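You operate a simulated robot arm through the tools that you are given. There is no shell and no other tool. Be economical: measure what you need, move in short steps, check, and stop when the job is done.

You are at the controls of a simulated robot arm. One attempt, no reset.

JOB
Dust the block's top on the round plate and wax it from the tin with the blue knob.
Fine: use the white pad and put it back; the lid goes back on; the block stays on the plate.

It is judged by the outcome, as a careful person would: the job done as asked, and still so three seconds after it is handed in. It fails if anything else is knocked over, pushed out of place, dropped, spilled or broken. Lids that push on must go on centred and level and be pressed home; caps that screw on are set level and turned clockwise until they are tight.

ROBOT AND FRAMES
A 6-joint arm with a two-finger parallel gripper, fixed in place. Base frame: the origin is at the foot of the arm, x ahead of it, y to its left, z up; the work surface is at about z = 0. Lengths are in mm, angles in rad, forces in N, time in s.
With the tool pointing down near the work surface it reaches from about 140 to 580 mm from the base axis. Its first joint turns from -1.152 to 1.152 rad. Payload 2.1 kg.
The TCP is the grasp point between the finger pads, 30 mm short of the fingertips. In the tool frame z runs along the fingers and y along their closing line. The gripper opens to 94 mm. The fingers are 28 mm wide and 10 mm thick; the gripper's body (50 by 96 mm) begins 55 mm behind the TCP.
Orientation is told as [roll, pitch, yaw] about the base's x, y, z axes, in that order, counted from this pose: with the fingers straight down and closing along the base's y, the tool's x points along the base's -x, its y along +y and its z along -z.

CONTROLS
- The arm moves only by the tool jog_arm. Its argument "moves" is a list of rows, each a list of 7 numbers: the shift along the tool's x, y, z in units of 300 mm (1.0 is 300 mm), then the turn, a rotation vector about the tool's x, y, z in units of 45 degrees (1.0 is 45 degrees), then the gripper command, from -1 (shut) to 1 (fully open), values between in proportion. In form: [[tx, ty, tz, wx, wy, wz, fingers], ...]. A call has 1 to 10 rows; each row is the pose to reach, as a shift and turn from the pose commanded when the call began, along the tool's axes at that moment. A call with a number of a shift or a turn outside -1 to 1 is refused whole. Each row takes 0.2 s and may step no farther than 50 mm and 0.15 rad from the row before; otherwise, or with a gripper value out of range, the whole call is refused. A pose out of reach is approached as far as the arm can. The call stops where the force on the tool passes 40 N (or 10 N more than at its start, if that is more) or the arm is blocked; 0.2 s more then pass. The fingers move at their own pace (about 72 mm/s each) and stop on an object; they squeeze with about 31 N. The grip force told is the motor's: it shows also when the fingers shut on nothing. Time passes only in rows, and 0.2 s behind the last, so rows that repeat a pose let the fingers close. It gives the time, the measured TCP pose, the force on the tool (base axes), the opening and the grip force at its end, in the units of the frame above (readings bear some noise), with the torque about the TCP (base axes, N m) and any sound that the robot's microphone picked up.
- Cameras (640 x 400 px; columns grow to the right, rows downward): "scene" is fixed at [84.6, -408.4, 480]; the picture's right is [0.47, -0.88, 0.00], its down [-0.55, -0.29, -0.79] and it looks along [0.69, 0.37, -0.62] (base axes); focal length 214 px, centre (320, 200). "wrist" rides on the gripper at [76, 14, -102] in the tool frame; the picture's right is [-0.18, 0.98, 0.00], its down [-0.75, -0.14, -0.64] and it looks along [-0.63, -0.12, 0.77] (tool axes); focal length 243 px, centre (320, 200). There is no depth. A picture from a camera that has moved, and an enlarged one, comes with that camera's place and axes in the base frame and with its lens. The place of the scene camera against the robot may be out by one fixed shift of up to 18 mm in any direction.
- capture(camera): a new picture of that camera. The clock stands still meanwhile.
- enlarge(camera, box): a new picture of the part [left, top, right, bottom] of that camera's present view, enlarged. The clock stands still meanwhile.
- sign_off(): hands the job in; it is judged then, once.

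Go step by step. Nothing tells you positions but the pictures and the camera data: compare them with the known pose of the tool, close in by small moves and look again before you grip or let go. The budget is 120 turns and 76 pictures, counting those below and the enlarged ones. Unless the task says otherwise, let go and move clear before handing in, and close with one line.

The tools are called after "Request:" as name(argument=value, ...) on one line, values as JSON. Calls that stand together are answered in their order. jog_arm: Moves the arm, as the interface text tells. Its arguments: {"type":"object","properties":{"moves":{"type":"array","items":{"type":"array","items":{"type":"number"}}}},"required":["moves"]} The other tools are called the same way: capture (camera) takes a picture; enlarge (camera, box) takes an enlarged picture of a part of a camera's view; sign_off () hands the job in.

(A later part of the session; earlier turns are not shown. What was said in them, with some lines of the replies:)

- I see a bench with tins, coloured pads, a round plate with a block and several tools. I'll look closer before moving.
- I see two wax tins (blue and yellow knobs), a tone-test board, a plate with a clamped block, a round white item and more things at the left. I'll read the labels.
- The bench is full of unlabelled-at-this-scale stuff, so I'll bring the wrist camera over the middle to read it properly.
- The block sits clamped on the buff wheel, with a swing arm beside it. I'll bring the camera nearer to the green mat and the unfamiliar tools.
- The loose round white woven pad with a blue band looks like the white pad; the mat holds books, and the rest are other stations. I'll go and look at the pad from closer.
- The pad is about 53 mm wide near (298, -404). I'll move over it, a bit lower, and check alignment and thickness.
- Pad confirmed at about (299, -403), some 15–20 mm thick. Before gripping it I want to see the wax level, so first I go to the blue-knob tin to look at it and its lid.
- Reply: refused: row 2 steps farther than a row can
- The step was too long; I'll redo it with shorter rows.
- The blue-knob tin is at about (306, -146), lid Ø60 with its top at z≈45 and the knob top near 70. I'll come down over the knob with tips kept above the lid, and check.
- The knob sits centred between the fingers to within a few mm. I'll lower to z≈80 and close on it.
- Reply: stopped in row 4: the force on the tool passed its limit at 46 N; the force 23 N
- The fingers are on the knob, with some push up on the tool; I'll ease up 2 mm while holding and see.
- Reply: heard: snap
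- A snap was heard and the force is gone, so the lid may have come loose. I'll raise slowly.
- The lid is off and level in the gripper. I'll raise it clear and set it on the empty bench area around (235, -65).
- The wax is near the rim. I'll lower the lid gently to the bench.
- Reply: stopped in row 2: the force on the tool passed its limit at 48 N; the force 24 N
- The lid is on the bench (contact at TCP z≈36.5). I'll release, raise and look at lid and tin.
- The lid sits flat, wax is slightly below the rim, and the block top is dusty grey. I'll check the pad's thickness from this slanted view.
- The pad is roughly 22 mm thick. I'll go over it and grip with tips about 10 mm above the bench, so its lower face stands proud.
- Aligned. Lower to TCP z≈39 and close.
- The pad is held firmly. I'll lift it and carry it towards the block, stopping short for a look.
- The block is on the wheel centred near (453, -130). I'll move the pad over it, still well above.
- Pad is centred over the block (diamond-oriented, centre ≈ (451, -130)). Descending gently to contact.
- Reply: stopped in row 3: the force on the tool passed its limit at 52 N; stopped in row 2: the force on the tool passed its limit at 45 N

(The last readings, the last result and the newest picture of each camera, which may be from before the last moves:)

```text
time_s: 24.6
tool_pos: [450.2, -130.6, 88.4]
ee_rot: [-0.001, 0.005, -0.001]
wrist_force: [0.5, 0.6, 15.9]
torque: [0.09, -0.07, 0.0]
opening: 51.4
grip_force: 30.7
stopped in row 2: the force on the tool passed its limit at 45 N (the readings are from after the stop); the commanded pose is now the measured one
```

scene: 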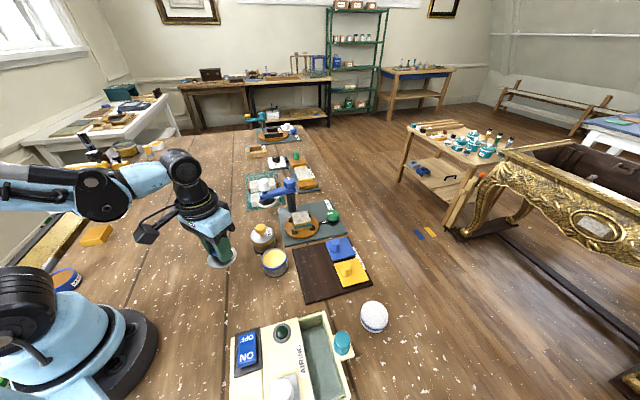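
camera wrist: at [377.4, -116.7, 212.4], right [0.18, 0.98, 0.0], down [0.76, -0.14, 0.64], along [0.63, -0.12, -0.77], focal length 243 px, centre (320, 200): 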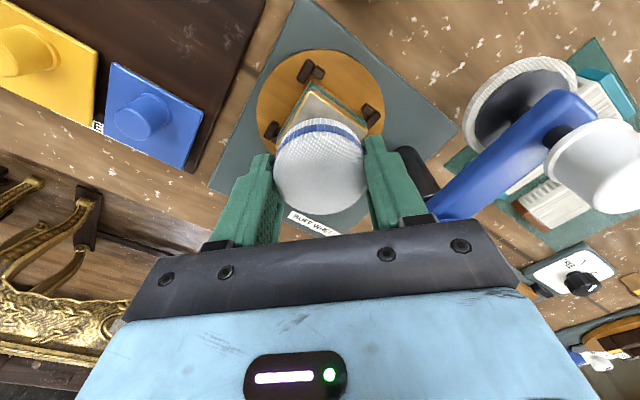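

Contact on the block top with about 16 N. I'll wipe with short strokes to all four corners.

Request:
jog_arm(moves=[[0.02, 0, -0.001, 0, 0, 0, -1], [0.04, 0, -0.001, 0, 0, 0, -1], [0.02, 0, -0.001, 0, 0, 0, -1], [0, 0, -0.001, 0, 0, 0, -1], [-0.02, 0, -0.001, 0, 0, 0, -1], [-0.04, 0, -0.001, 0, 0, 0, -1], [-0.02, 0, -0.001, 0, 0, 0, -1], [0, 0, -0.001, 0, 0, 0, -1]])

Request:
jog_arm(moves=[[0, 0.02, 0, 0, 0, 0, -1], [0, 0.04, 0, 0, 0, 0, -1], [0, 0.02, 0, 0, 0, 0, -1], [0, 0, 0, 0, 0, 0, -1], [0, -0.02, 0, 0, 0, 0, -1], [0, -0.04, 0, 0, 0, 0, -1], [0, -0.02, 0, 0, 0, 0, -1], [0, 0, 0, 0, 0, 0, -1]])

Request:
enlarge(camera="scene", box=[260, 160, 360, 250])

```text
time_s: 26.4
tool_pos: [451.3, -130.9, 88.4]
ee_rot: [-0.001, -0.003, -0.001]
wrist_force: [13.9, 0.9, 29.6]
torque: [0.02, -0.65, 0.03]
opening: 51.4
grip_force: 31.0
```

```text
time_s: 28.2
tool_pos: [448.9, -131.5, 86.6]
ee_rot: [-0.004, 0.003, -0.004]
wrist_force: [0.5, -6.0, 12.6]
torque: [-0.2, -0.09, -0.04]
opening: 51.1
grip_force: 31.6
```

```text
4.44 times, centred on (310, 205) of scene
camera zoom: at [84.5, -408.4, 480.0], right [0.47, -0.88, 0.0], down [-0.55, -0.29, -0.79], along [0.69, 0.37, -0.62], focal length 953 px, centre (364, 178)
```

zoom: 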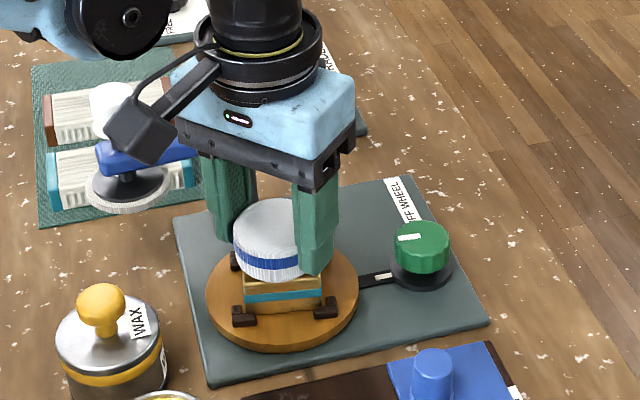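

Good strokes with contact throughout. I'll lift straight up and shift back to inspect the top.

Request:
jog_arm(moves=[[0, 0, -0.05, 0, 0, 0, -1], [0, 0, -0.2, 0, 0, 0, -1], [0.12, -0.05, -0.28, 0, 0, 0, -1], [0.26, -0.1, -0.3, 0, 0, 0, -1], [0.35, -0.12, -0.3, 0, 0, 0, -1]])

Request:
enlarge(camera="scene", box=[260, 160, 360, 250])

Request:
capture(camera="wrist")

```text
time_s: 29.4
tool_pos: [344.3, -167.3, 176.8]
ee_rot: [-0.002, 0.004, -0.002]
wrist_force: [-0.5, -0.5, -0.7]
torque: [0.02, 0.03, 0.0]
opening: 51.4
grip_force: 31.1
```

```text
4.44 times, centred on (310, 205) of scene
camera zoom: at [84.6, -408.4, 480.0], right [0.47, -0.88, 0.0], down [-0.55, -0.29, -0.79], along [0.69, 0.37, -0.62], focal length 953 px, centre (364, 178)
```

zoom: 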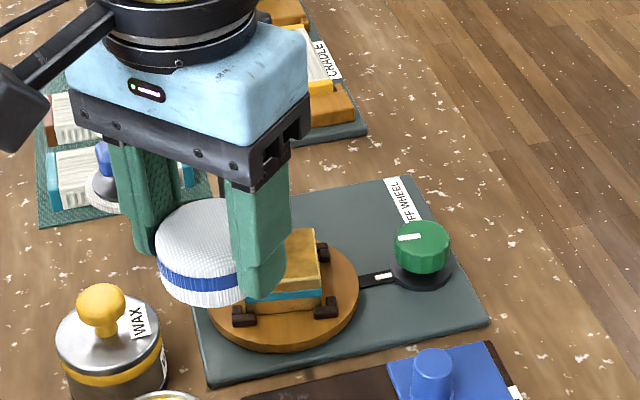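

```text
28 pictures are left
camera wrist: at [268.8, -152.8, 280.2], right [0.19, 0.98, 0.0], down [0.76, -0.14, 0.64], along [0.63, -0.12, -0.77], focal length 243 px, centre (320, 200)
```

wrist: 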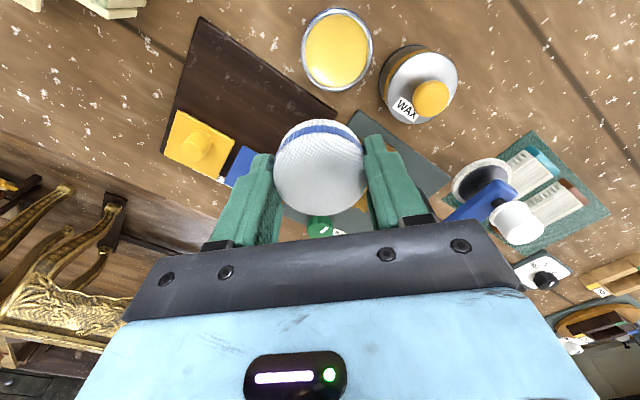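

The visible top is now clean wood. I'll move over the open tin and view the whole block top from there.

Request:
jog_arm(moves=[[0.06, 0.035, 0, 0, 0, 0, -1], [0.125, 0.07, 0, 0, 0, 0, -1], [0.125, 0.07, 0.1, 0, 0, 0, -1]])

Request:
enlarge(camera="scene", box=[230, 180, 350, 290])

Request:
capture(camera="wrist")

```text
time_s: 30.2
tool_pos: [307.0, -146.8, 149.3]
ee_rot: [-0.002, 0.003, -0.001]
wrist_force: [-0.1, 0.2, 0.1]
torque: [-0.02, -0.01, -0.01]
opening: 51.3
grip_force: 30.7
```

```text
3.64 times, centred on (290, 235) of scene
camera zoom: at [84.6, -408.4, 480.0], right [0.47, -0.88, 0.0], down [-0.55, -0.29, -0.79], along [0.69, 0.37, -0.62], focal length 780 px, centre (429, 73)
```

zoom: 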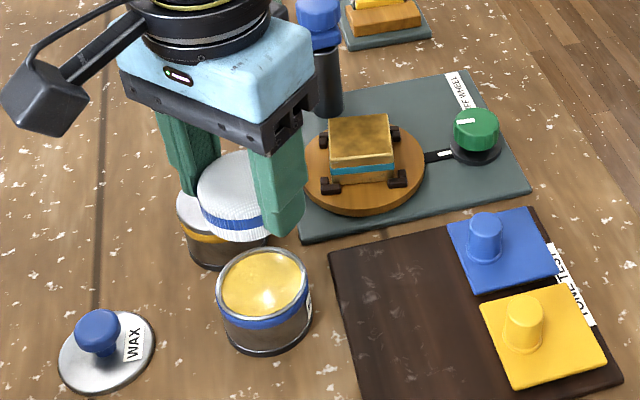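

```text
26 pictures are left
camera wrist: at [231.1, -132.5, 251.5], right [0.19, 0.98, 0.0], down [0.76, -0.14, 0.64], along [0.63, -0.12, -0.77], focal length 243 px, centre (320, 200)
```

wrist: 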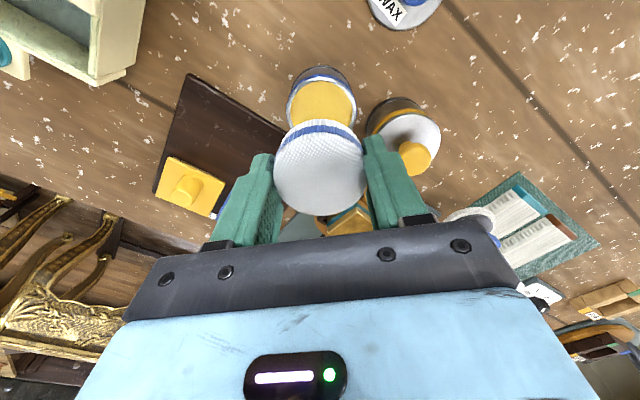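

Request:
enlarge(camera="scene", box=[310, 205, 350, 235])

```text
13.33 times, centred on (330, 220) of scene
camera zoom: at [84.6, -408.4, 480.0], right [0.47, -0.88, 0.0], down [-0.55, -0.29, -0.79], along [0.69, 0.37, -0.62], focal length 2860 px, centre (187, -67)
```

zoom: 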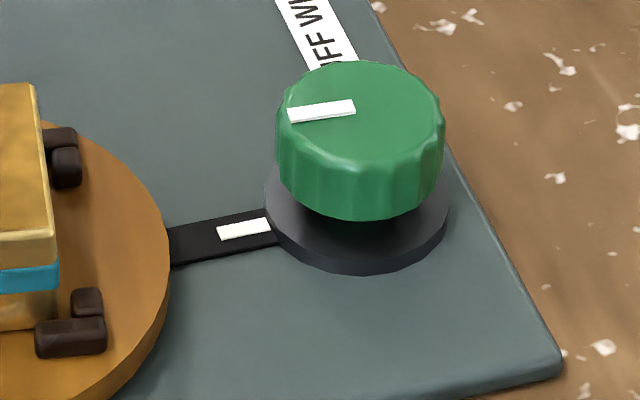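

Request:
enlarge(camera="scene", box=[285, 205, 325, 235])

```text
13.33 times, centred on (305, 220) of scene
camera zoom: at [84.6, -408.4, 480.0], right [0.47, -0.88, 0.0], down [-0.55, -0.29, -0.79], along [0.69, 0.37, -0.62], focal length 2860 px, centre (520, -67)
```

zoom: 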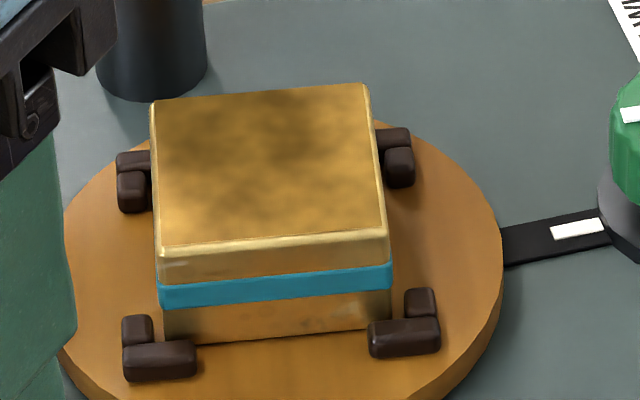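

The edges are clean, but a faint dusty mottling remains in the middle, so I'll do a second dusting pass before taking wax.

Request:
jog_arm(moves=[[-0.1, 0.01, -0.03, 0, 0, 0, -1], [-0.22, 0.03, -0.05, 0, 0, 0, -1], [-0.35, 0.045, -0.05, 0, 0, 0, -1], [-0.477, 0.056, -0.03, 0, 0, 0, -1], [-0.477, 0.056, 0.1, 0, 0, 0, -1], [-0.477, 0.056, 0.18, 0, 0, 0, -1], [-0.477, 0.056, 0.2, 0, 0, 0, -1]])

Request:
jog_arm(moves=[[0, 0, 0.002, 0, 0, 0, -1], [0, 0, 0.004, 0, 0, 0, -1]])

```text
time_s: 31.8
tool_pos: [451.7, -129.1, 87.8]
ee_rot: [0.0, 0.004, -0.001]
wrist_force: [-0.2, 1.1, 11.0]
torque: [0.11, -0.07, -0.02]
opening: 51.2
grip_force: 30.7
```

```text
time_s: 32.5
tool_pos: [451.1, -130.5, 88.6]
ee_rot: [-0.002, 0.001, -0.003]
wrist_force: [-0.7, 0.3, 15.4]
torque: [0.01, -0.04, 0.02]
opening: 51.3
grip_force: 30.9
stopped in row 2: the force on the tool passed its limit at 42 N (the readings are from after the stop); the commanded pose is now the measured one
```

Contact again. More strokes, including diagonals and the middle.

Request:
jog_arm(moves=[[0.025, 0, 0, 0, 0, 0, -1], [0.05, 0, 0, 0, 0, 0, -1], [0.025, 0.025, 0, 0, 0, 0, -1], [0, 0.05, 0, 0, 0, 0, -1], [-0.025, 0.025, 0, 0, 0, 0, -1], [-0.05, 0, 0, 0, 0, 0, -1], [-0.025, -0.025, 0, 0, 0, 0, -1], [0, -0.05, 0, 0, 0, 0, -1], [0, -0.025, 0, 0, 0, 0, -1], [0, 0, 0, 0, 0, 0, -1]])

Request:
jog_arm(moves=[[0.02, 0.02, 0, 0, 0, 0, -1], [0.04, 0.04, 0, 0, 0, 0, -1], [0.02, 0.02, 0, 0, 0, 0, -1], [0, 0, 0, 0, 0, 0, -1], [-0.02, -0.02, 0, 0, 0, 0, -1], [-0.04, -0.04, 0, 0, 0, 0, -1], [0, -0.04, 0, 0, 0, 0, -1], [0.04, -0.04, 0, 0, 0, 0, -1], [0, 0, 0, 0, 0, 0, -1], [-0.03, 0.03, 0, 0, 0, 0, -1]])

Request:
jog_arm(moves=[[0.02, 0, 0, 0, 0, 0, -1], [0.02, 0, -0.06, 0, 0, 0, -1], [0.04, 0, -0.2, 0, 0, 0, -1], [0.16, -0.02, -0.25, 0, 0, 0, -1], [0.3, -0.04, -0.25, 0, 0, 0, -1], [0.45, -0.06, -0.25, 0, 0, 0, -1]])

Request:
enlarge(camera="scene", box=[285, 205, 325, 235])

```text
time_s: 34.5
tool_pos: [452.5, -142.7, 89.4]
ee_rot: [-0.01, -0.002, -0.006]
wrist_force: [-0.5, -1.0, 14.4]
torque: [0.25, 0.1, 0.0]
opening: 51.3
grip_force: 31.2
stopped in row 10: the force on the tool passed its limit at 42 N (the readings are from after the stop); the commanded pose is now the measured one
```

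```text
time_s: 36.4
tool_pos: [443.6, -153.9, 89.3]
ee_rot: [-0.02, 0.001, -0.012]
wrist_force: [-0.8, 0.6, 14.0]
torque: [0.31, -0.08, 0.03]
opening: 51.4
grip_force: 31.4
stopped in row 9: the force on the tool passed its limit at 44 N (the readings are from after the stop); the commanded pose is now the measured one
```

```text
time_s: 37.8
tool_pos: [307.1, -167.4, 167.1]
ee_rot: [-0.018, 0.004, -0.008]
wrist_force: [0.4, -0.2, 0.2]
torque: [-0.02, -0.03, 0.0]
opening: 51.7
grip_force: 31.2
```

```text
13.33 times, centred on (305, 220) of scene
camera zoom: at [84.7, -408.4, 480.0], right [0.47, -0.88, 0.0], down [-0.55, -0.29, -0.79], along [0.69, 0.37, -0.62], focal length 2860 px, centre (520, -67)
```

zoom: 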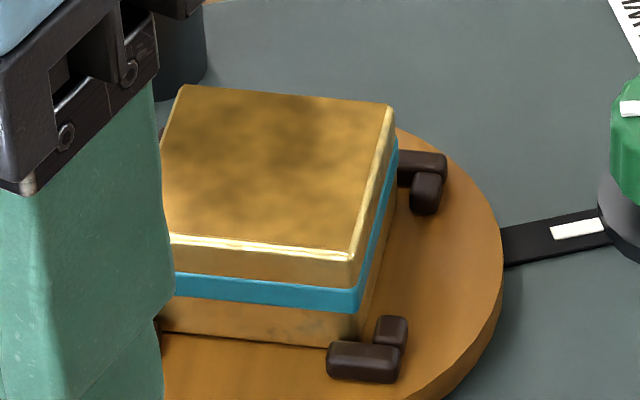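

The mottling is unchanged after a full second pass, so it's the bare wood's grain; dusting is done. Now over the open tin, squaring up the tool.

Request:
jog_arm(moves=[[0, 0.035, 0, -0.012, 0, -0.005, -1], [0.002, 0.07, 0.05, -0.023, 0, -0.01, -1], [0.002, 0.07, 0.15, -0.023, 0, -0.01, -1]])

Request:
enlarge(camera="scene", box=[230, 200, 320, 290])

Request:
capture(camera="wrist")

```text
time_s: 38.6
tool_pos: [309.4, -148.1, 119.3]
ee_rot: [-0.002, 0.004, -0.003]
wrist_force: [0.7, 0.1, 0.1]
torque: [0.01, -0.04, 0.01]
opening: 51.7
grip_force: 31.2
```

```text
4.44 times, centred on (275, 245) of scene
camera zoom: at [84.6, -408.4, 480.0], right [0.47, -0.88, 0.0], down [-0.55, -0.29, -0.79], along [0.69, 0.37, -0.62], focal length 953 px, centre (520, 0)
```

zoom: 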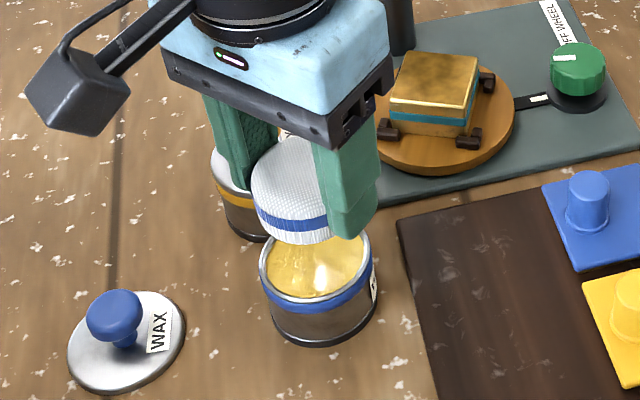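

```text
21 pictures are left
camera wrist: at [232.0, -133.5, 221.7], right [0.19, 0.98, 0.0], down [0.76, -0.14, 0.64], along [0.63, -0.12, -0.77], focal length 243 px, centre (320, 200)
```

wrist: 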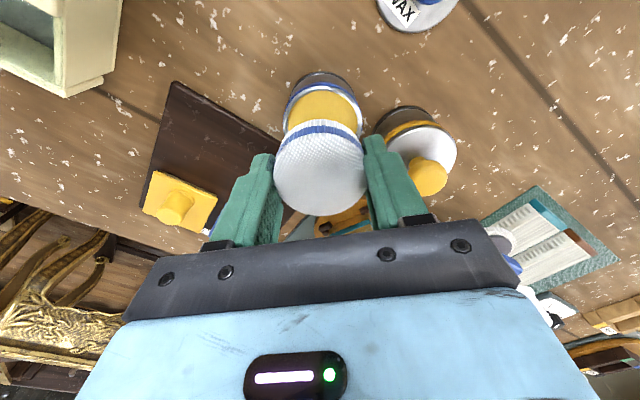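

Pad is over the tin. Lowering gently onto the wax.

Request:
jog_arm(moves=[[0.004, 0.005, 0.05, 0, 0, 0, -1], [0.004, 0.005, 0.095, 0, 0, 0, -1], [0.004, 0.005, 0.103, 0, 0, 0, -1], [0.004, 0.005, 0.107, 0, 0, 0, -1]])

Request:
enlarge(camera="scene", box=[245, 220, 305, 280])

```text
time_s: 39.6
tool_pos: [307.0, -147.2, 85.4]
ee_rot: [-0.002, 0.004, -0.003]
wrist_force: [-0.6, -0.2, -1.0]
torque: [0.0, 0.0, -0.01]
opening: 51.4
grip_force: 30.6
```

```text
6.67 times, centred on (275, 250) of scene
camera zoom: at [84.6, -408.4, 480.0], right [0.47, -0.88, 0.0], down [-0.55, -0.29, -0.79], along [0.69, 0.37, -0.62], focal length 1430 px, centre (620, -133)
```

zoom: 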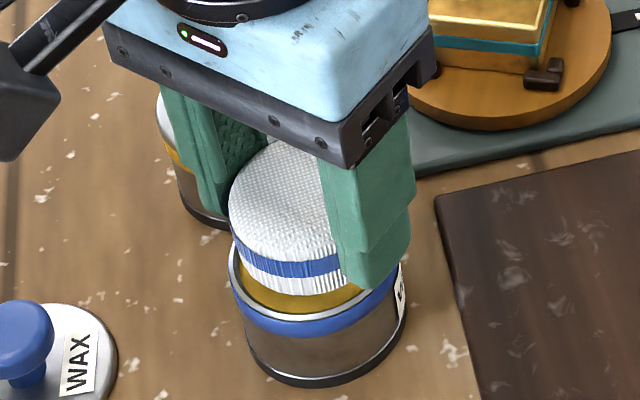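

Request:
jog_arm(moves=[[0, 0, 0.004, 0, 0, 0, -1], [0, 0, 0.007, 0, 0, 0, -1], [0, 0, 0.01, 0, 0, 0, -1]])

Request:
jog_arm(moves=[[0, 0, 0.003, 0, 0, 0, -1], [0, 0, 0.005, 0, 0, 0, -1]])

```text
time_s: 40.4
tool_pos: [307.4, -147.8, 83.9]
ee_rot: [-0.003, 0.002, -0.005]
wrist_force: [1.3, 0.1, 0.9]
torque: [0.02, -0.01, -0.03]
opening: 51.6
grip_force: 30.9
```

```text
time_s: 41.0
tool_pos: [306.9, -147.2, 82.0]
ee_rot: [-0.002, 0.005, -0.004]
wrist_force: [-4.8, 2.3, 33.5]
torque: [-0.14, -0.32, -0.04]
opening: 51.3
grip_force: 31.1
```

Request:
enlarge(camera="scene", box=[250, 230, 300, 280])

Request:
enlarge(camera="wrist", box=[240, 60, 400, 240])

```text
8.00 times, centred on (275, 255) of scene
camera zoom: at [84.5, -408.4, 480.0], right [0.47, -0.88, 0.0], down [-0.55, -0.29, -0.79], along [0.69, 0.37, -0.62], focal length 1716 px, centre (680, -240)
```

zoom: 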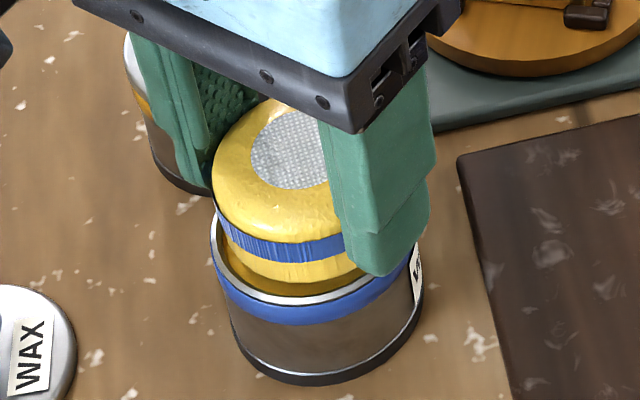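

```text
2.22 times, centred on (320, 150) of wrist
camera zoom: at [230.0, -133.2, 185.4], right [0.19, 0.98, 0.0], down [0.76, -0.14, 0.64], along [0.63, -0.12, -0.77], focal length 539 px, centre (320, 311)
```

zoom: 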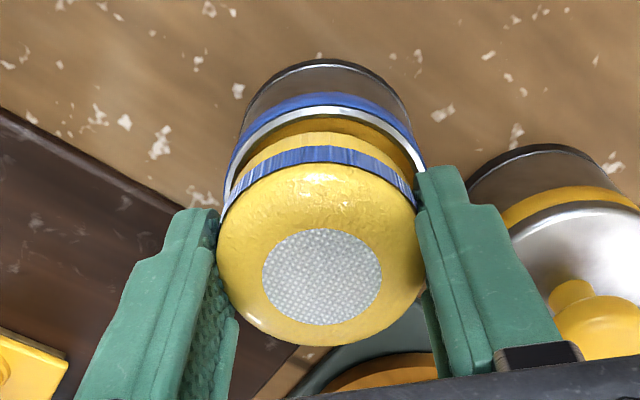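

The pad is loaded with wax (turned yellow). I'll lift straight up and carry it to the block.

Request:
jog_arm(moves=[[0, 0, -0.01, 0, 0, 0, -1], [0, 0, -0.05, 0, 0, 0, -1], [0, 0, -0.18, 0, 0, 0, -1], [-0.05, 0, -0.28, 0, 0, 0, -1], [-0.15, 0.015, -0.28, 0, 0, 0, -1], [-0.27, 0.03, -0.28, 0, 0, 0, -1], [-0.38, 0.045, -0.28, 0, 0, 0, -1], [-0.477, 0.055, -0.2, 0, 0, 0, -1]])

Request:
enlarge(camera="scene", box=[230, 190, 340, 290])

```text
time_s: 42.8
tool_pos: [450.8, -131.1, 143.2]
ee_rot: [-0.003, 0.005, -0.005]
wrist_force: [0.5, 0.1, -1.1]
torque: [-0.02, 0.03, 0.03]
opening: 51.3
grip_force: 30.9
```

```text
4.00 times, centred on (285, 240) of scene
camera zoom: at [84.6, -408.4, 480.0], right [0.47, -0.88, 0.0], down [-0.55, -0.29, -0.79], along [0.69, 0.37, -0.62], focal length 858 px, centre (460, 40)
```

zoom: 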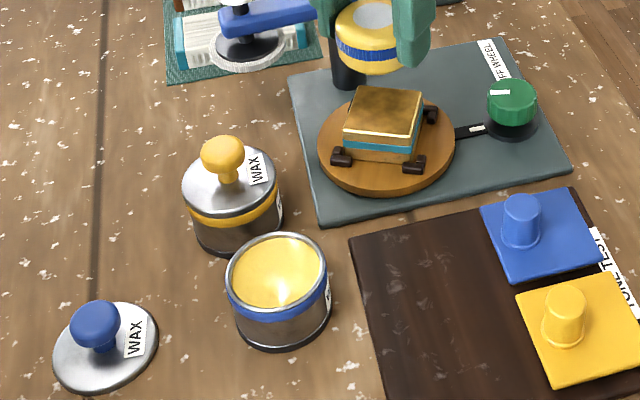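

Block top looks clean and the tin is undisturbed. Lowering onto the block.

Request:
jog_arm(moves=[[0, 0, 0.08, 0, 0, 0, -1], [0, 0, 0.16, 0, 0, 0, -1], [0, 0, 0.175, 0, 0, 0, -1], [0, 0, 0.179, 0, 0, 0, -1], [0, 0, 0.181, 0, 0, 0, -1]])

```text
time_s: 44.0
tool_pos: [449.3, -131.2, 88.0]
ee_rot: [-0.002, 0.002, -0.004]
wrist_force: [3.0, -1.8, 38.9]
torque: [0.02, -0.23, 0.02]
opening: 51.3
grip_force: 30.9
```

Request:
jog_arm(moves=[[0, 0, -0.002, 0, 0, 0, -1], [0.02, 0, -0.002, 0, 0, 0, -1], [0.04, 0, -0.002, 0, 0, 0, -1], [0.02, 0, -0.002, 0, 0, 0, -1], [0, 0, -0.002, 0, 0, 0, -1], [-0.02, 0, -0.002, 0, 0, 0, -1], [-0.04, 0, -0.002, 0, 0, 0, -1], [-0.02, 0, -0.002, 0, 0, 0, -1], [0, 0, -0.002, 0, 0, 0, -1]])

Request:
jog_arm(moves=[[0, 0.02, 0, 0, 0, 0, -1], [0, 0.04, 0, 0, 0, 0, -1], [0, 0.02, 0, 0, 0, 0, -1], [0, 0, 0, 0, 0, 0, -1], [0, -0.02, 0, 0, 0, 0, -1], [0, -0.04, 0, 0, 0, 0, -1], [0, -0.02, 0, 0, 0, 0, -1], [0, 0, 0, 0, 0, 0, -1]])

```text
time_s: 46.0
tool_pos: [451.4, -129.4, 88.0]
ee_rot: [0.0, -0.003, -0.001]
wrist_force: [19.2, 1.1, 40.9]
torque: [0.07, -0.77, 0.03]
opening: 51.2
grip_force: 31.3
```

```text
time_s: 47.8
tool_pos: [448.5, -134.6, 88.7]
ee_rot: [-0.003, 0.005, -0.008]
wrist_force: [0.5, -10.9, 28.4]
torque: [-0.38, -0.15, -0.07]
opening: 51.3
grip_force: 30.9
```

Now diagonals, then lift and look.

Request:
jog_arm(moves=[[0.02, 0.02, -0.001, 0, 0, 0, -1], [0.035, 0.035, -0.001, 0, 0, 0, -1], [0.02, 0.02, -0.001, 0, 0, 0, -1], [0, 0, -0.001, 0, 0, 0, -1], [-0.02, 0.02, -0.001, 0, 0, 0, -1], [-0.035, 0.035, -0.001, 0, 0, 0, -1], [-0.02, 0.02, -0.001, 0, 0, 0, -1], [0, 0, -0.002, 0, 0, 0, -1]])

Request:
jog_arm(moves=[[0, 0, -0.03, 0, 0, 0, -1], [0, 0, -0.15, 0, 0, 0, -1], [0.05, -0.1, -0.25, 0, 0, 0, -1], [0.1, -0.24, -0.25, 0, 0, 0, -1], [0.15, -0.38, -0.25, 0, 0, 0, -1], [0.2, -0.52, -0.25, 0, 0, 0, -1]])

Request:
enlarge(camera="scene", box=[285, 205, 325, 235])

```text
time_s: 49.6
tool_pos: [449.2, -127.8, 88.3]
ee_rot: [0.005, 0.0, 0.0]
wrist_force: [10.2, 10.2, 32.4]
torque: [0.43, -0.54, 0.04]
opening: 51.3
grip_force: 30.9
```

```text
time_s: 51.0
tool_pos: [390.5, -287.8, 162.5]
ee_rot: [0.001, 0.004, -0.003]
wrist_force: [-0.5, 0.2, -0.6]
torque: [0.01, 0.0, 0.01]
opening: 51.6
grip_force: 30.6
```

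```text
13.33 times, centred on (305, 220) of scene
camera zoom: at [84.6, -408.4, 480.0], right [0.47, -0.88, 0.0], down [-0.55, -0.29, -0.79], along [0.69, 0.37, -0.62], focal length 2860 px, centre (520, -67)
```

zoom: 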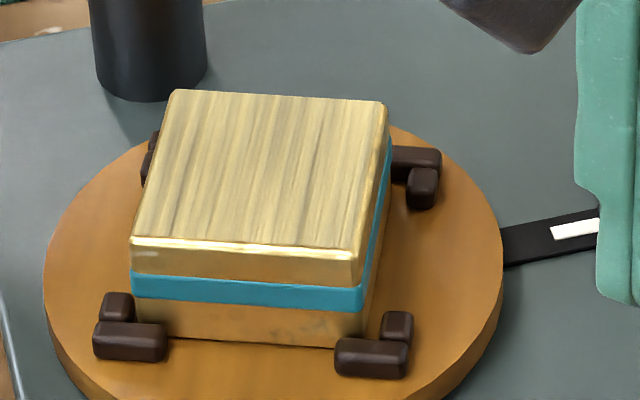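

The whole top is now evenly waxed. I'll return the pad to its spot at about (301, -402.5).

Request:
jog_arm(moves=[[0.1, -0.12, 0, 0, 0, 0, -1], [0.2, -0.25, 0, 0, 0, 0, -1], [0.298, -0.35, 0, 0, 0, 0, -1], [0.298, -0.383, 0.1, 0, 0, 0, -1], [0.298, -0.383, 0.25, 0, 0, 0, -1], [0.298, -0.383, 0.37, 0, 0, 0, -1], [0.298, -0.383, 0.395, 0, 0, 0, -1]])

Request:
enlarge(camera="scene", box=[320, 260, 420, 350])

```text
time_s: 52.6
tool_pos: [298.8, -400.3, 44.2]
ee_rot: [0.0, 0.003, -0.004]
wrist_force: [-0.5, 0.1, -0.3]
torque: [-0.01, -0.01, -0.01]
opening: 51.5
grip_force: 31.5
```

```text
4.44 times, centred on (370, 305) of scene
camera zoom: at [84.6, -408.4, 480.0], right [0.47, -0.88, 0.0], down [-0.55, -0.29, -0.79], along [0.69, 0.37, -0.62], focal length 953 px, centre (98, -267)
```

zoom: 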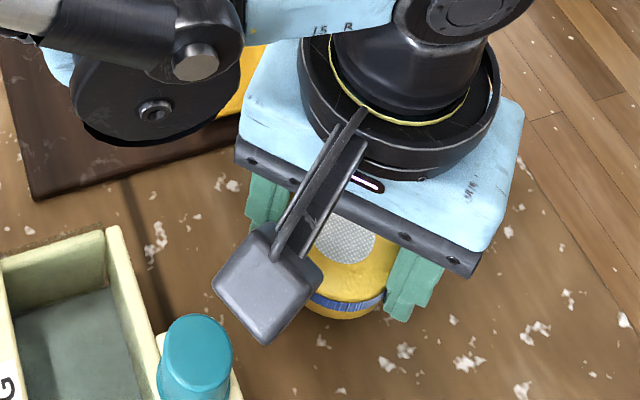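

Request:
jog_arm(moves=[[-0.006, -0.006, 0.006, 0, 0, 0, -1], [-0.006, -0.006, 0.012, 0, 0, 0, -1], [-0.006, -0.006, 0.016, 0, 0, 0, -1], [-0.006, -0.006, 0.018, 0, 0, 0, -1]])

```text
time_s: 53.6
tool_pos: [300.6, -403.2, 39.9]
ee_rot: [-0.003, 0.005, -0.002]
wrist_force: [0.3, -0.1, 0.1]
torque: [-0.02, 0.02, -0.02]
opening: 51.2
grip_force: 30.7
```

Request:
jog_arm(moves=[[0, 0, 0.002, 0, 0, 0, -1], [0, 0, 0.004, 0, 0, 0, -1]])

```text
time_s: 54.2
tool_pos: [301.5, -403.0, 40.0]
ee_rot: [-0.002, 0.004, -0.003]
wrist_force: [0.8, 0.3, -0.2]
torque: [0.03, -0.04, 0.0]
opening: 51.3
grip_force: 31.2
```

Request:
jog_arm(moves=[[0, 0, 0.002, 0, 0, 0, -1], [0, 0, 0.004, 0, 0, 0, -1]])

```text
time_s: 54.8
tool_pos: [302.2, -402.2, 39.5]
ee_rot: [0.0, 0.006, -0.002]
wrist_force: [-1.8, 6.4, 32.4]
torque: [0.19, -0.12, -0.04]
opening: 50.9
grip_force: 30.8
```

The pad rests on the bench. Releasing and backing straight up.

Request:
jog_arm(moves=[[0, 0, -0.002, 0, 0, 0, 0.2], [0, 0, -0.002, 0, 0, 0, 0.5], [0, 0, -0.002, 0, 0, 0, 0.9], [0, 0, -0.05, 0, 0, 0, 0.9], [0, 0, -0.15, 0, 0, 0, 0.9], [0, 0.02, -0.3, 0, 0, 0, 0.9], [0.02, 0.1, -0.4, 0, 0, 0, 0.9]])

Request:
capture(camera="wrist")

```text
time_s: 56.4
tool_pos: [295.1, -372.1, 156.9]
ee_rot: [-0.002, 0.002, -0.004]
wrist_force: [0.6, -0.4, -0.5]
torque: [0.0, 0.01, 0.0]
opening: 89.6
grip_force: 0.2
```

```text
14 pictures are left
camera wrist: at [219.1, -357.5, 259.6], right [0.19, 0.98, 0.0], down [0.76, -0.14, 0.64], along [0.63, -0.12, -0.77], focal length 243 px, centre (320, 200)
```

wrist: 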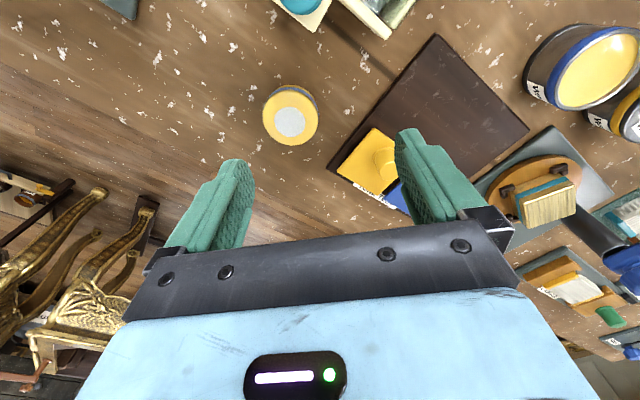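

The pad is back, flat. Now back to the lid at about (235, -66).

Request:
jog_arm(moves=[[0.03, 0.14, 0, 0, 0, 0, 0.9], [0.06, 0.28, 0, 0, 0, 0, 0.9], [0.09, 0.42, 0, 0, 0, 0, 0.9], [0.12, 0.56, 0, 0, 0, 0, 0.6], [0.15, 0.7, 0, 0, 0, 0, 0.3], [0.17, 0.84, 0, 0, 0, 0, 0.1], [0.2, 0.97, 0, 0, 0, 0, 0.1], [0.2, 1.0, 0.1, 0, 0, 0, 0.1]])

Request:
capture(camera="wrist")

```text
time_s: 58.2
tool_pos: [236.6, -73.2, 127.1]
ee_rot: [0.0, 0.004, -0.003]
wrist_force: [0.5, 0.0, 0.4]
torque: [0.03, 0.01, -0.01]
opening: 51.7
grip_force: 0.1
```

```text
13 pictures are left
camera wrist: at [159.9, -58.8, 229.3], right [0.19, 0.98, 0.0], down [0.76, -0.14, 0.64], along [0.63, -0.12, -0.77], focal length 243 px, centre (320, 200)
```

wrist: 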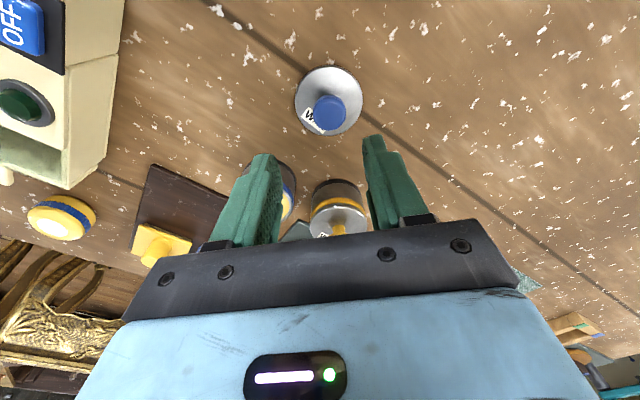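

Knob found at (235.5, -65.5). Lower and grip as before.

Request:
jog_arm(moves=[[0.005, 0.024, 0.08, 0, 0, 0, 0.1], [0.005, 0.024, 0.2, 0, 0, 0, 0.1], [0.005, 0.024, 0.28, 0, 0, 0, 0.1], [0.005, 0.024, 0.294, 0, 0, 0, 0.1], [0.005, 0.024, 0.294, 0, 0, 0, -0.3], [0.005, 0.024, 0.294, 0, 0, 0, -1], [0.005, 0.024, 0.294, 0, 0, 0, -1]])

```text
time_s: 59.8
tool_pos: [235.6, -65.7, 39.3]
ee_rot: [0.0, 0.003, -0.002]
wrist_force: [0.2, -0.3, 0.2]
torque: [-0.03, -0.01, -0.02]
opening: 25.9
grip_force: 31.3
```

Lid gripped. Lift, carry over to the tin and look before lowering.

Request:
jog_arm(moves=[[0, 0, -0.08, 0, 0, 0, -1], [0, 0, -0.22, 0, 0, 0, -1], [-0.04, -0.05, -0.32, 0, 0, 0, -1], [-0.12, -0.14, -0.34, 0, 0, 0, -1], [-0.2, -0.22, -0.34, 0, 0, 0, -1], [-0.243, -0.266, -0.33, 0, 0, 0, -1], [-0.243, -0.266, -0.27, 0, 0, 0, -1]])

Request:
capture(camera="wrist")

Request:
enlarge(camera="scene", box=[240, 210, 310, 290])

```text
time_s: 61.4
tool_pos: [308.7, -146.9, 119.8]
ee_rot: [-0.002, 0.003, -0.002]
wrist_force: [-0.3, -0.9, -1.4]
torque: [0.02, -0.01, 0.02]
opening: 25.5
grip_force: 30.8
```

```text
12 pictures are left
camera wrist: at [232.0, -131.4, 222.9], right [0.19, 0.98, 0.0], down [0.76, -0.14, 0.64], along [0.63, -0.12, -0.77], focal length 243 px, centre (320, 200)
```

wrist: 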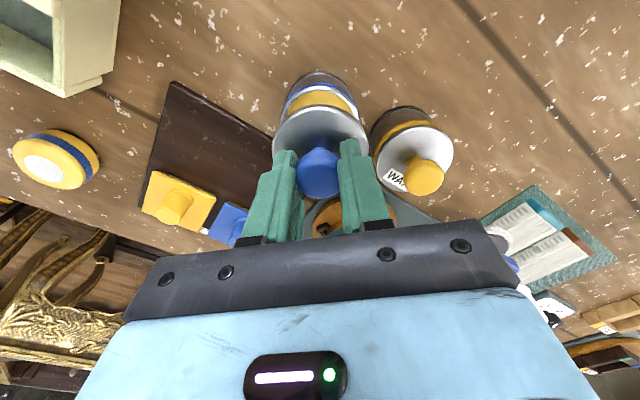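

```text
5.00 times, centred on (275, 250) of scene
camera zoom: at [84.6, -408.4, 480.0], right [0.47, -0.88, 0.0], down [-0.55, -0.29, -0.79], along [0.69, 0.37, -0.62], focal length 1072 px, centre (545, -50)
```

zoom: 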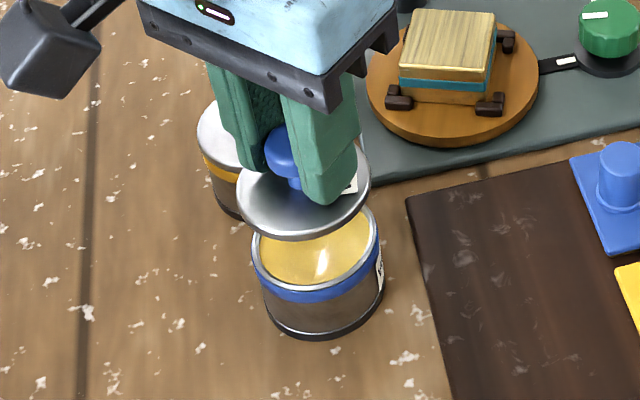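

Lid and rim line up well. I'll lower to a few mm above and compare again.

Request:
jog_arm(moves=[[0.002, 0.003, 0.05, 0, 0, 0, -1], [0.002, 0.003, 0.095, 0, 0, 0, -1]])

Request:
enlarge(camera="scene", box=[250, 225, 300, 275])

Request:
enlarge(camera="wrist", box=[250, 60, 390, 200])

```text
time_s: 62.0
tool_pos: [308.4, -143.7, 91.4]
ee_rot: [-0.001, 0.005, -0.003]
wrist_force: [0.5, -0.3, -1.0]
torque: [-0.02, 0.02, 0.0]
opening: 25.5
grip_force: 30.4
```

```text
8.00 times, centred on (275, 250) of scene
camera zoom: at [84.6, -408.4, 480.0], right [0.47, -0.88, 0.0], down [-0.55, -0.29, -0.79], along [0.69, 0.37, -0.62], focal length 1716 px, centre (680, -200)
```

zoom: 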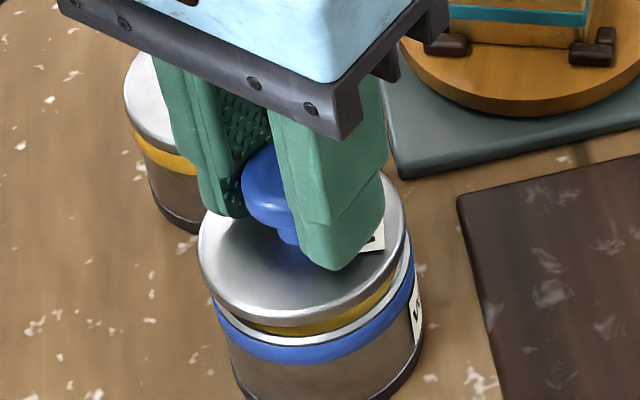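

```text
2.86 times, centred on (320, 130) of wrist
camera zoom: at [231.9, -129.4, 193.7], right [0.19, 0.98, 0.0], down [0.76, -0.14, 0.64], along [0.63, -0.12, -0.77], focal length 693 px, centre (320, 400)
```

zoom: 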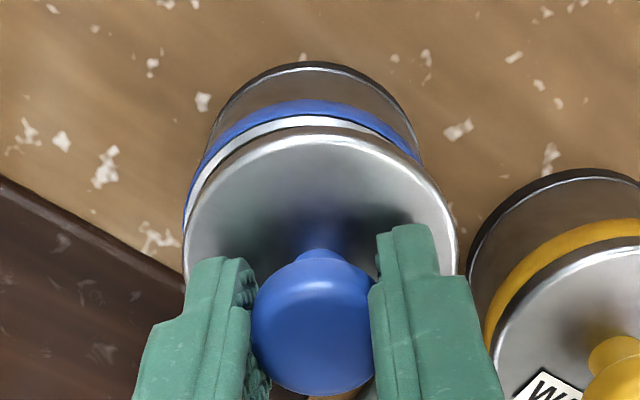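

Lid is about 2 mm too far to +y relative to the tin; I'll correct that and compare again.

Request:
jog_arm(moves=[[-0.001, -0.0073, 0.0, 0, 0, 0, -1], [-0.001, -0.0073, 0.01, 0, 0, 0, -1]])

Request:
enlarge(camera="scene", box=[250, 225, 300, 275])

Request:
enlarge(camera="wrist", box=[250, 60, 390, 200])

```text
time_s: 62.6
tool_pos: [307.3, -145.3, 88.5]
ee_rot: [-0.002, 0.003, -0.003]
wrist_force: [-0.2, 0.6, -0.6]
torque: [0.0, 0.0, 0.02]
opening: 25.7
grip_force: 31.3
```

```text
8.00 times, centred on (275, 250) of scene
camera zoom: at [84.6, -408.4, 480.0], right [0.47, -0.88, 0.0], down [-0.55, -0.29, -0.79], along [0.69, 0.37, -0.62], focal length 1716 px, centre (680, -200)
```

zoom: 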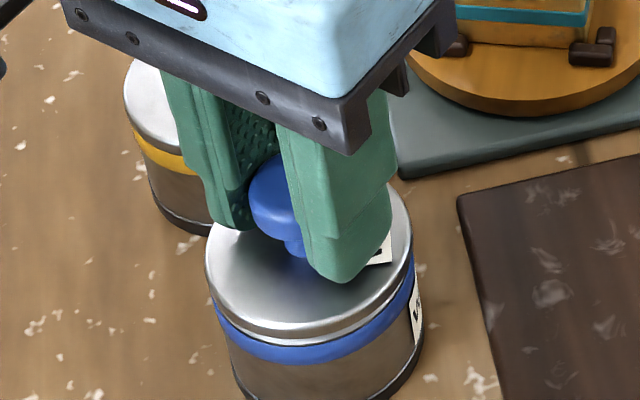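

```text
2.86 times, centred on (320, 130) of wrist
camera zoom: at [230.9, -132.4, 190.9], right [0.19, 0.98, 0.0], down [0.76, -0.14, 0.64], along [0.63, -0.12, -0.77], focal length 693 px, centre (320, 400)
```

zoom: 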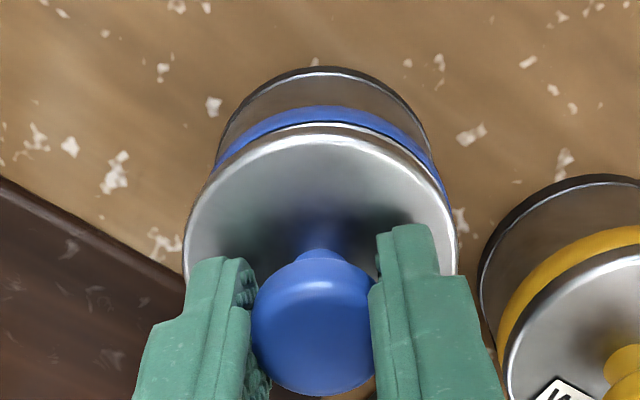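

Now well centred in both views. Lowering to seat and pressing home.

Request:
jog_arm(moves=[[0, 0, 0.005, 0, 0, 0, -1], [0, 0, 0.009, 0, 0, 0, -1], [0, 0, 0.012, 0, 0, 0, -1]])

Request:
jog_arm(moves=[[0, 0, 0.003, 0, 0, 0, -1], [0, 0, 0.006, 0, 0, 0, -1]])

```text
time_s: 63.4
tool_pos: [308.3, -146.5, 85.8]
ee_rot: [-0.002, 0.003, -0.003]
wrist_force: [0.7, -0.1, 0.4]
torque: [-0.01, -0.01, 0.03]
opening: 25.5
grip_force: 30.8
```

```text
time_s: 64.0
tool_pos: [307.3, -146.9, 83.4]
ee_rot: [-0.002, 0.004, -0.004]
wrist_force: [0.0, 0.4, -0.9]
torque: [0.02, 0.02, 0.02]
opening: 25.5
grip_force: 31.0
```

Request:
jog_arm(moves=[[0, 0, 0.003, 0, 0, 0, -1], [0, 0, 0.006, 0, 0, 0, -1]])

```text
time_s: 64.6
tool_pos: [307.4, -146.7, 82.9]
ee_rot: [0.004, 0.003, -0.002]
wrist_force: [0.2, 2.3, 8.4]
torque: [-0.1, 0.03, 0.05]
opening: 25.5
grip_force: 30.8
heard: snap
stopped in row 2: the force on the tool passed its limit at 46 N (the readings are from after the stop); the commanded pose is now the measured one
```

A snap: the lid is on. One more press to be sure it's home, then a look.

Request:
jog_arm(moves=[[0, 0, 0.002, 0, 0, 0, -1], [0, 0, 0.004, 0, 0, 0, -1]])

Request:
enlarge(camera="scene", box=[250, 225, 300, 275])

```text
time_s: 65.2
tool_pos: [307.8, -145.1, 83.0]
ee_rot: [0.004, 0.006, 0.001]
wrist_force: [-0.4, 1.8, 8.9]
torque: [-0.12, -0.12, 0.04]
opening: 25.4
grip_force: 31.1
stopped in row 2: the force on the tool passed its limit at 42 N (the readings are from after the stop); the commanded pose is now the measured one
```

```text
8.00 times, centred on (275, 250) of scene
camera zoom: at [84.6, -408.4, 480.0], right [0.47, -0.88, 0.0], down [-0.55, -0.29, -0.79], along [0.69, 0.37, -0.62], focal length 1716 px, centre (680, -200)
```

zoom: 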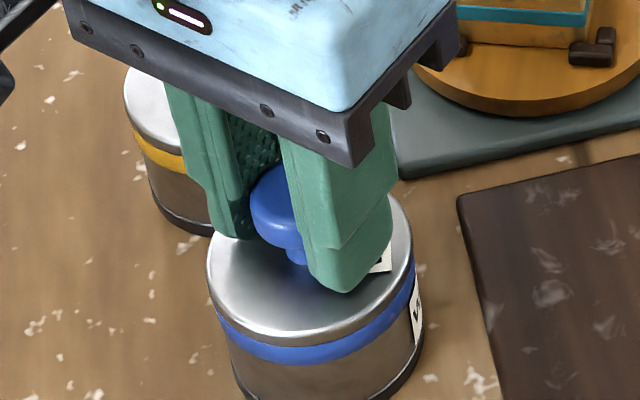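

The lid sits level and flush against the blue band. Release, back straight up and clear, and check everything.

Request:
jog_arm(moves=[[0, 0, -0.001, 0, 0, 0, -0.2], [0, 0, -0.001, 0, 0, 0, 0.1], [0, 0, -0.03, 0, 0, 0, 0.1], [0, 0, -0.15, 0, 0, 0, 0.1], [0, 0, -0.3, 0, 0, 0, 0.2], [0.1, 0.05, -0.38, 0, 0, 0, 0.5], [0.2, 0.15, -0.42, 0, 0, 0, 0.5]])

Request:
capture(camera="scene")

Request:
enlarge(camera="scene", box=[240, 190, 400, 340])

```text
time_s: 66.8
tool_pos: [247.6, -101.0, 208.5]
ee_rot: [0.003, 0.004, 0.0]
wrist_force: [-0.1, 0.2, -0.4]
torque: [-0.02, -0.01, -0.01]
opening: 70.6
grip_force: 0.0
```

```text
5 pictures are left
```

scene: 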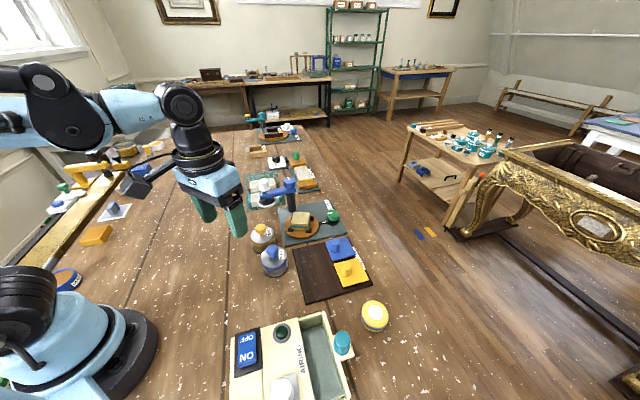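

```text
2.67 times, centred on (320, 265) of scene
camera zoom: at [84.6, -408.4, 480.0], right [0.47, -0.88, 0.0], down [-0.55, -0.29, -0.79], along [0.69, 0.37, -0.62], focal length 572 px, centre (320, 27)
```

zoom: 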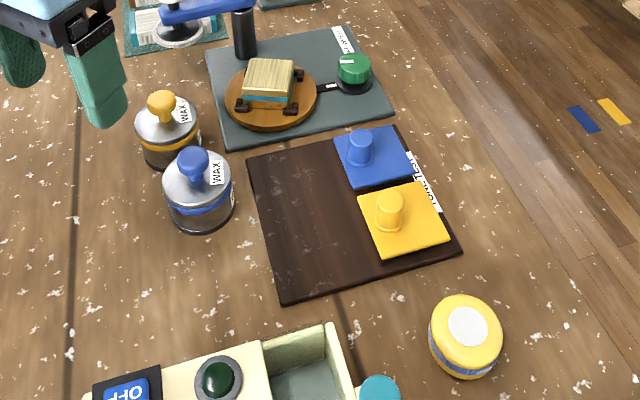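

Everything is in order: the block top is waxed and the block is still on the plate, the lid is home, the pad is back in its spot and the arm is clear. Handing in.

Request:
sign_off()

```text
The job is handed in.
```

The block's top is dusted and waxed from the blue-knob tin, the block is still on the plate, the white pad (now waxy) is back in its spot, the lid is pressed home, and I've handed the job in.
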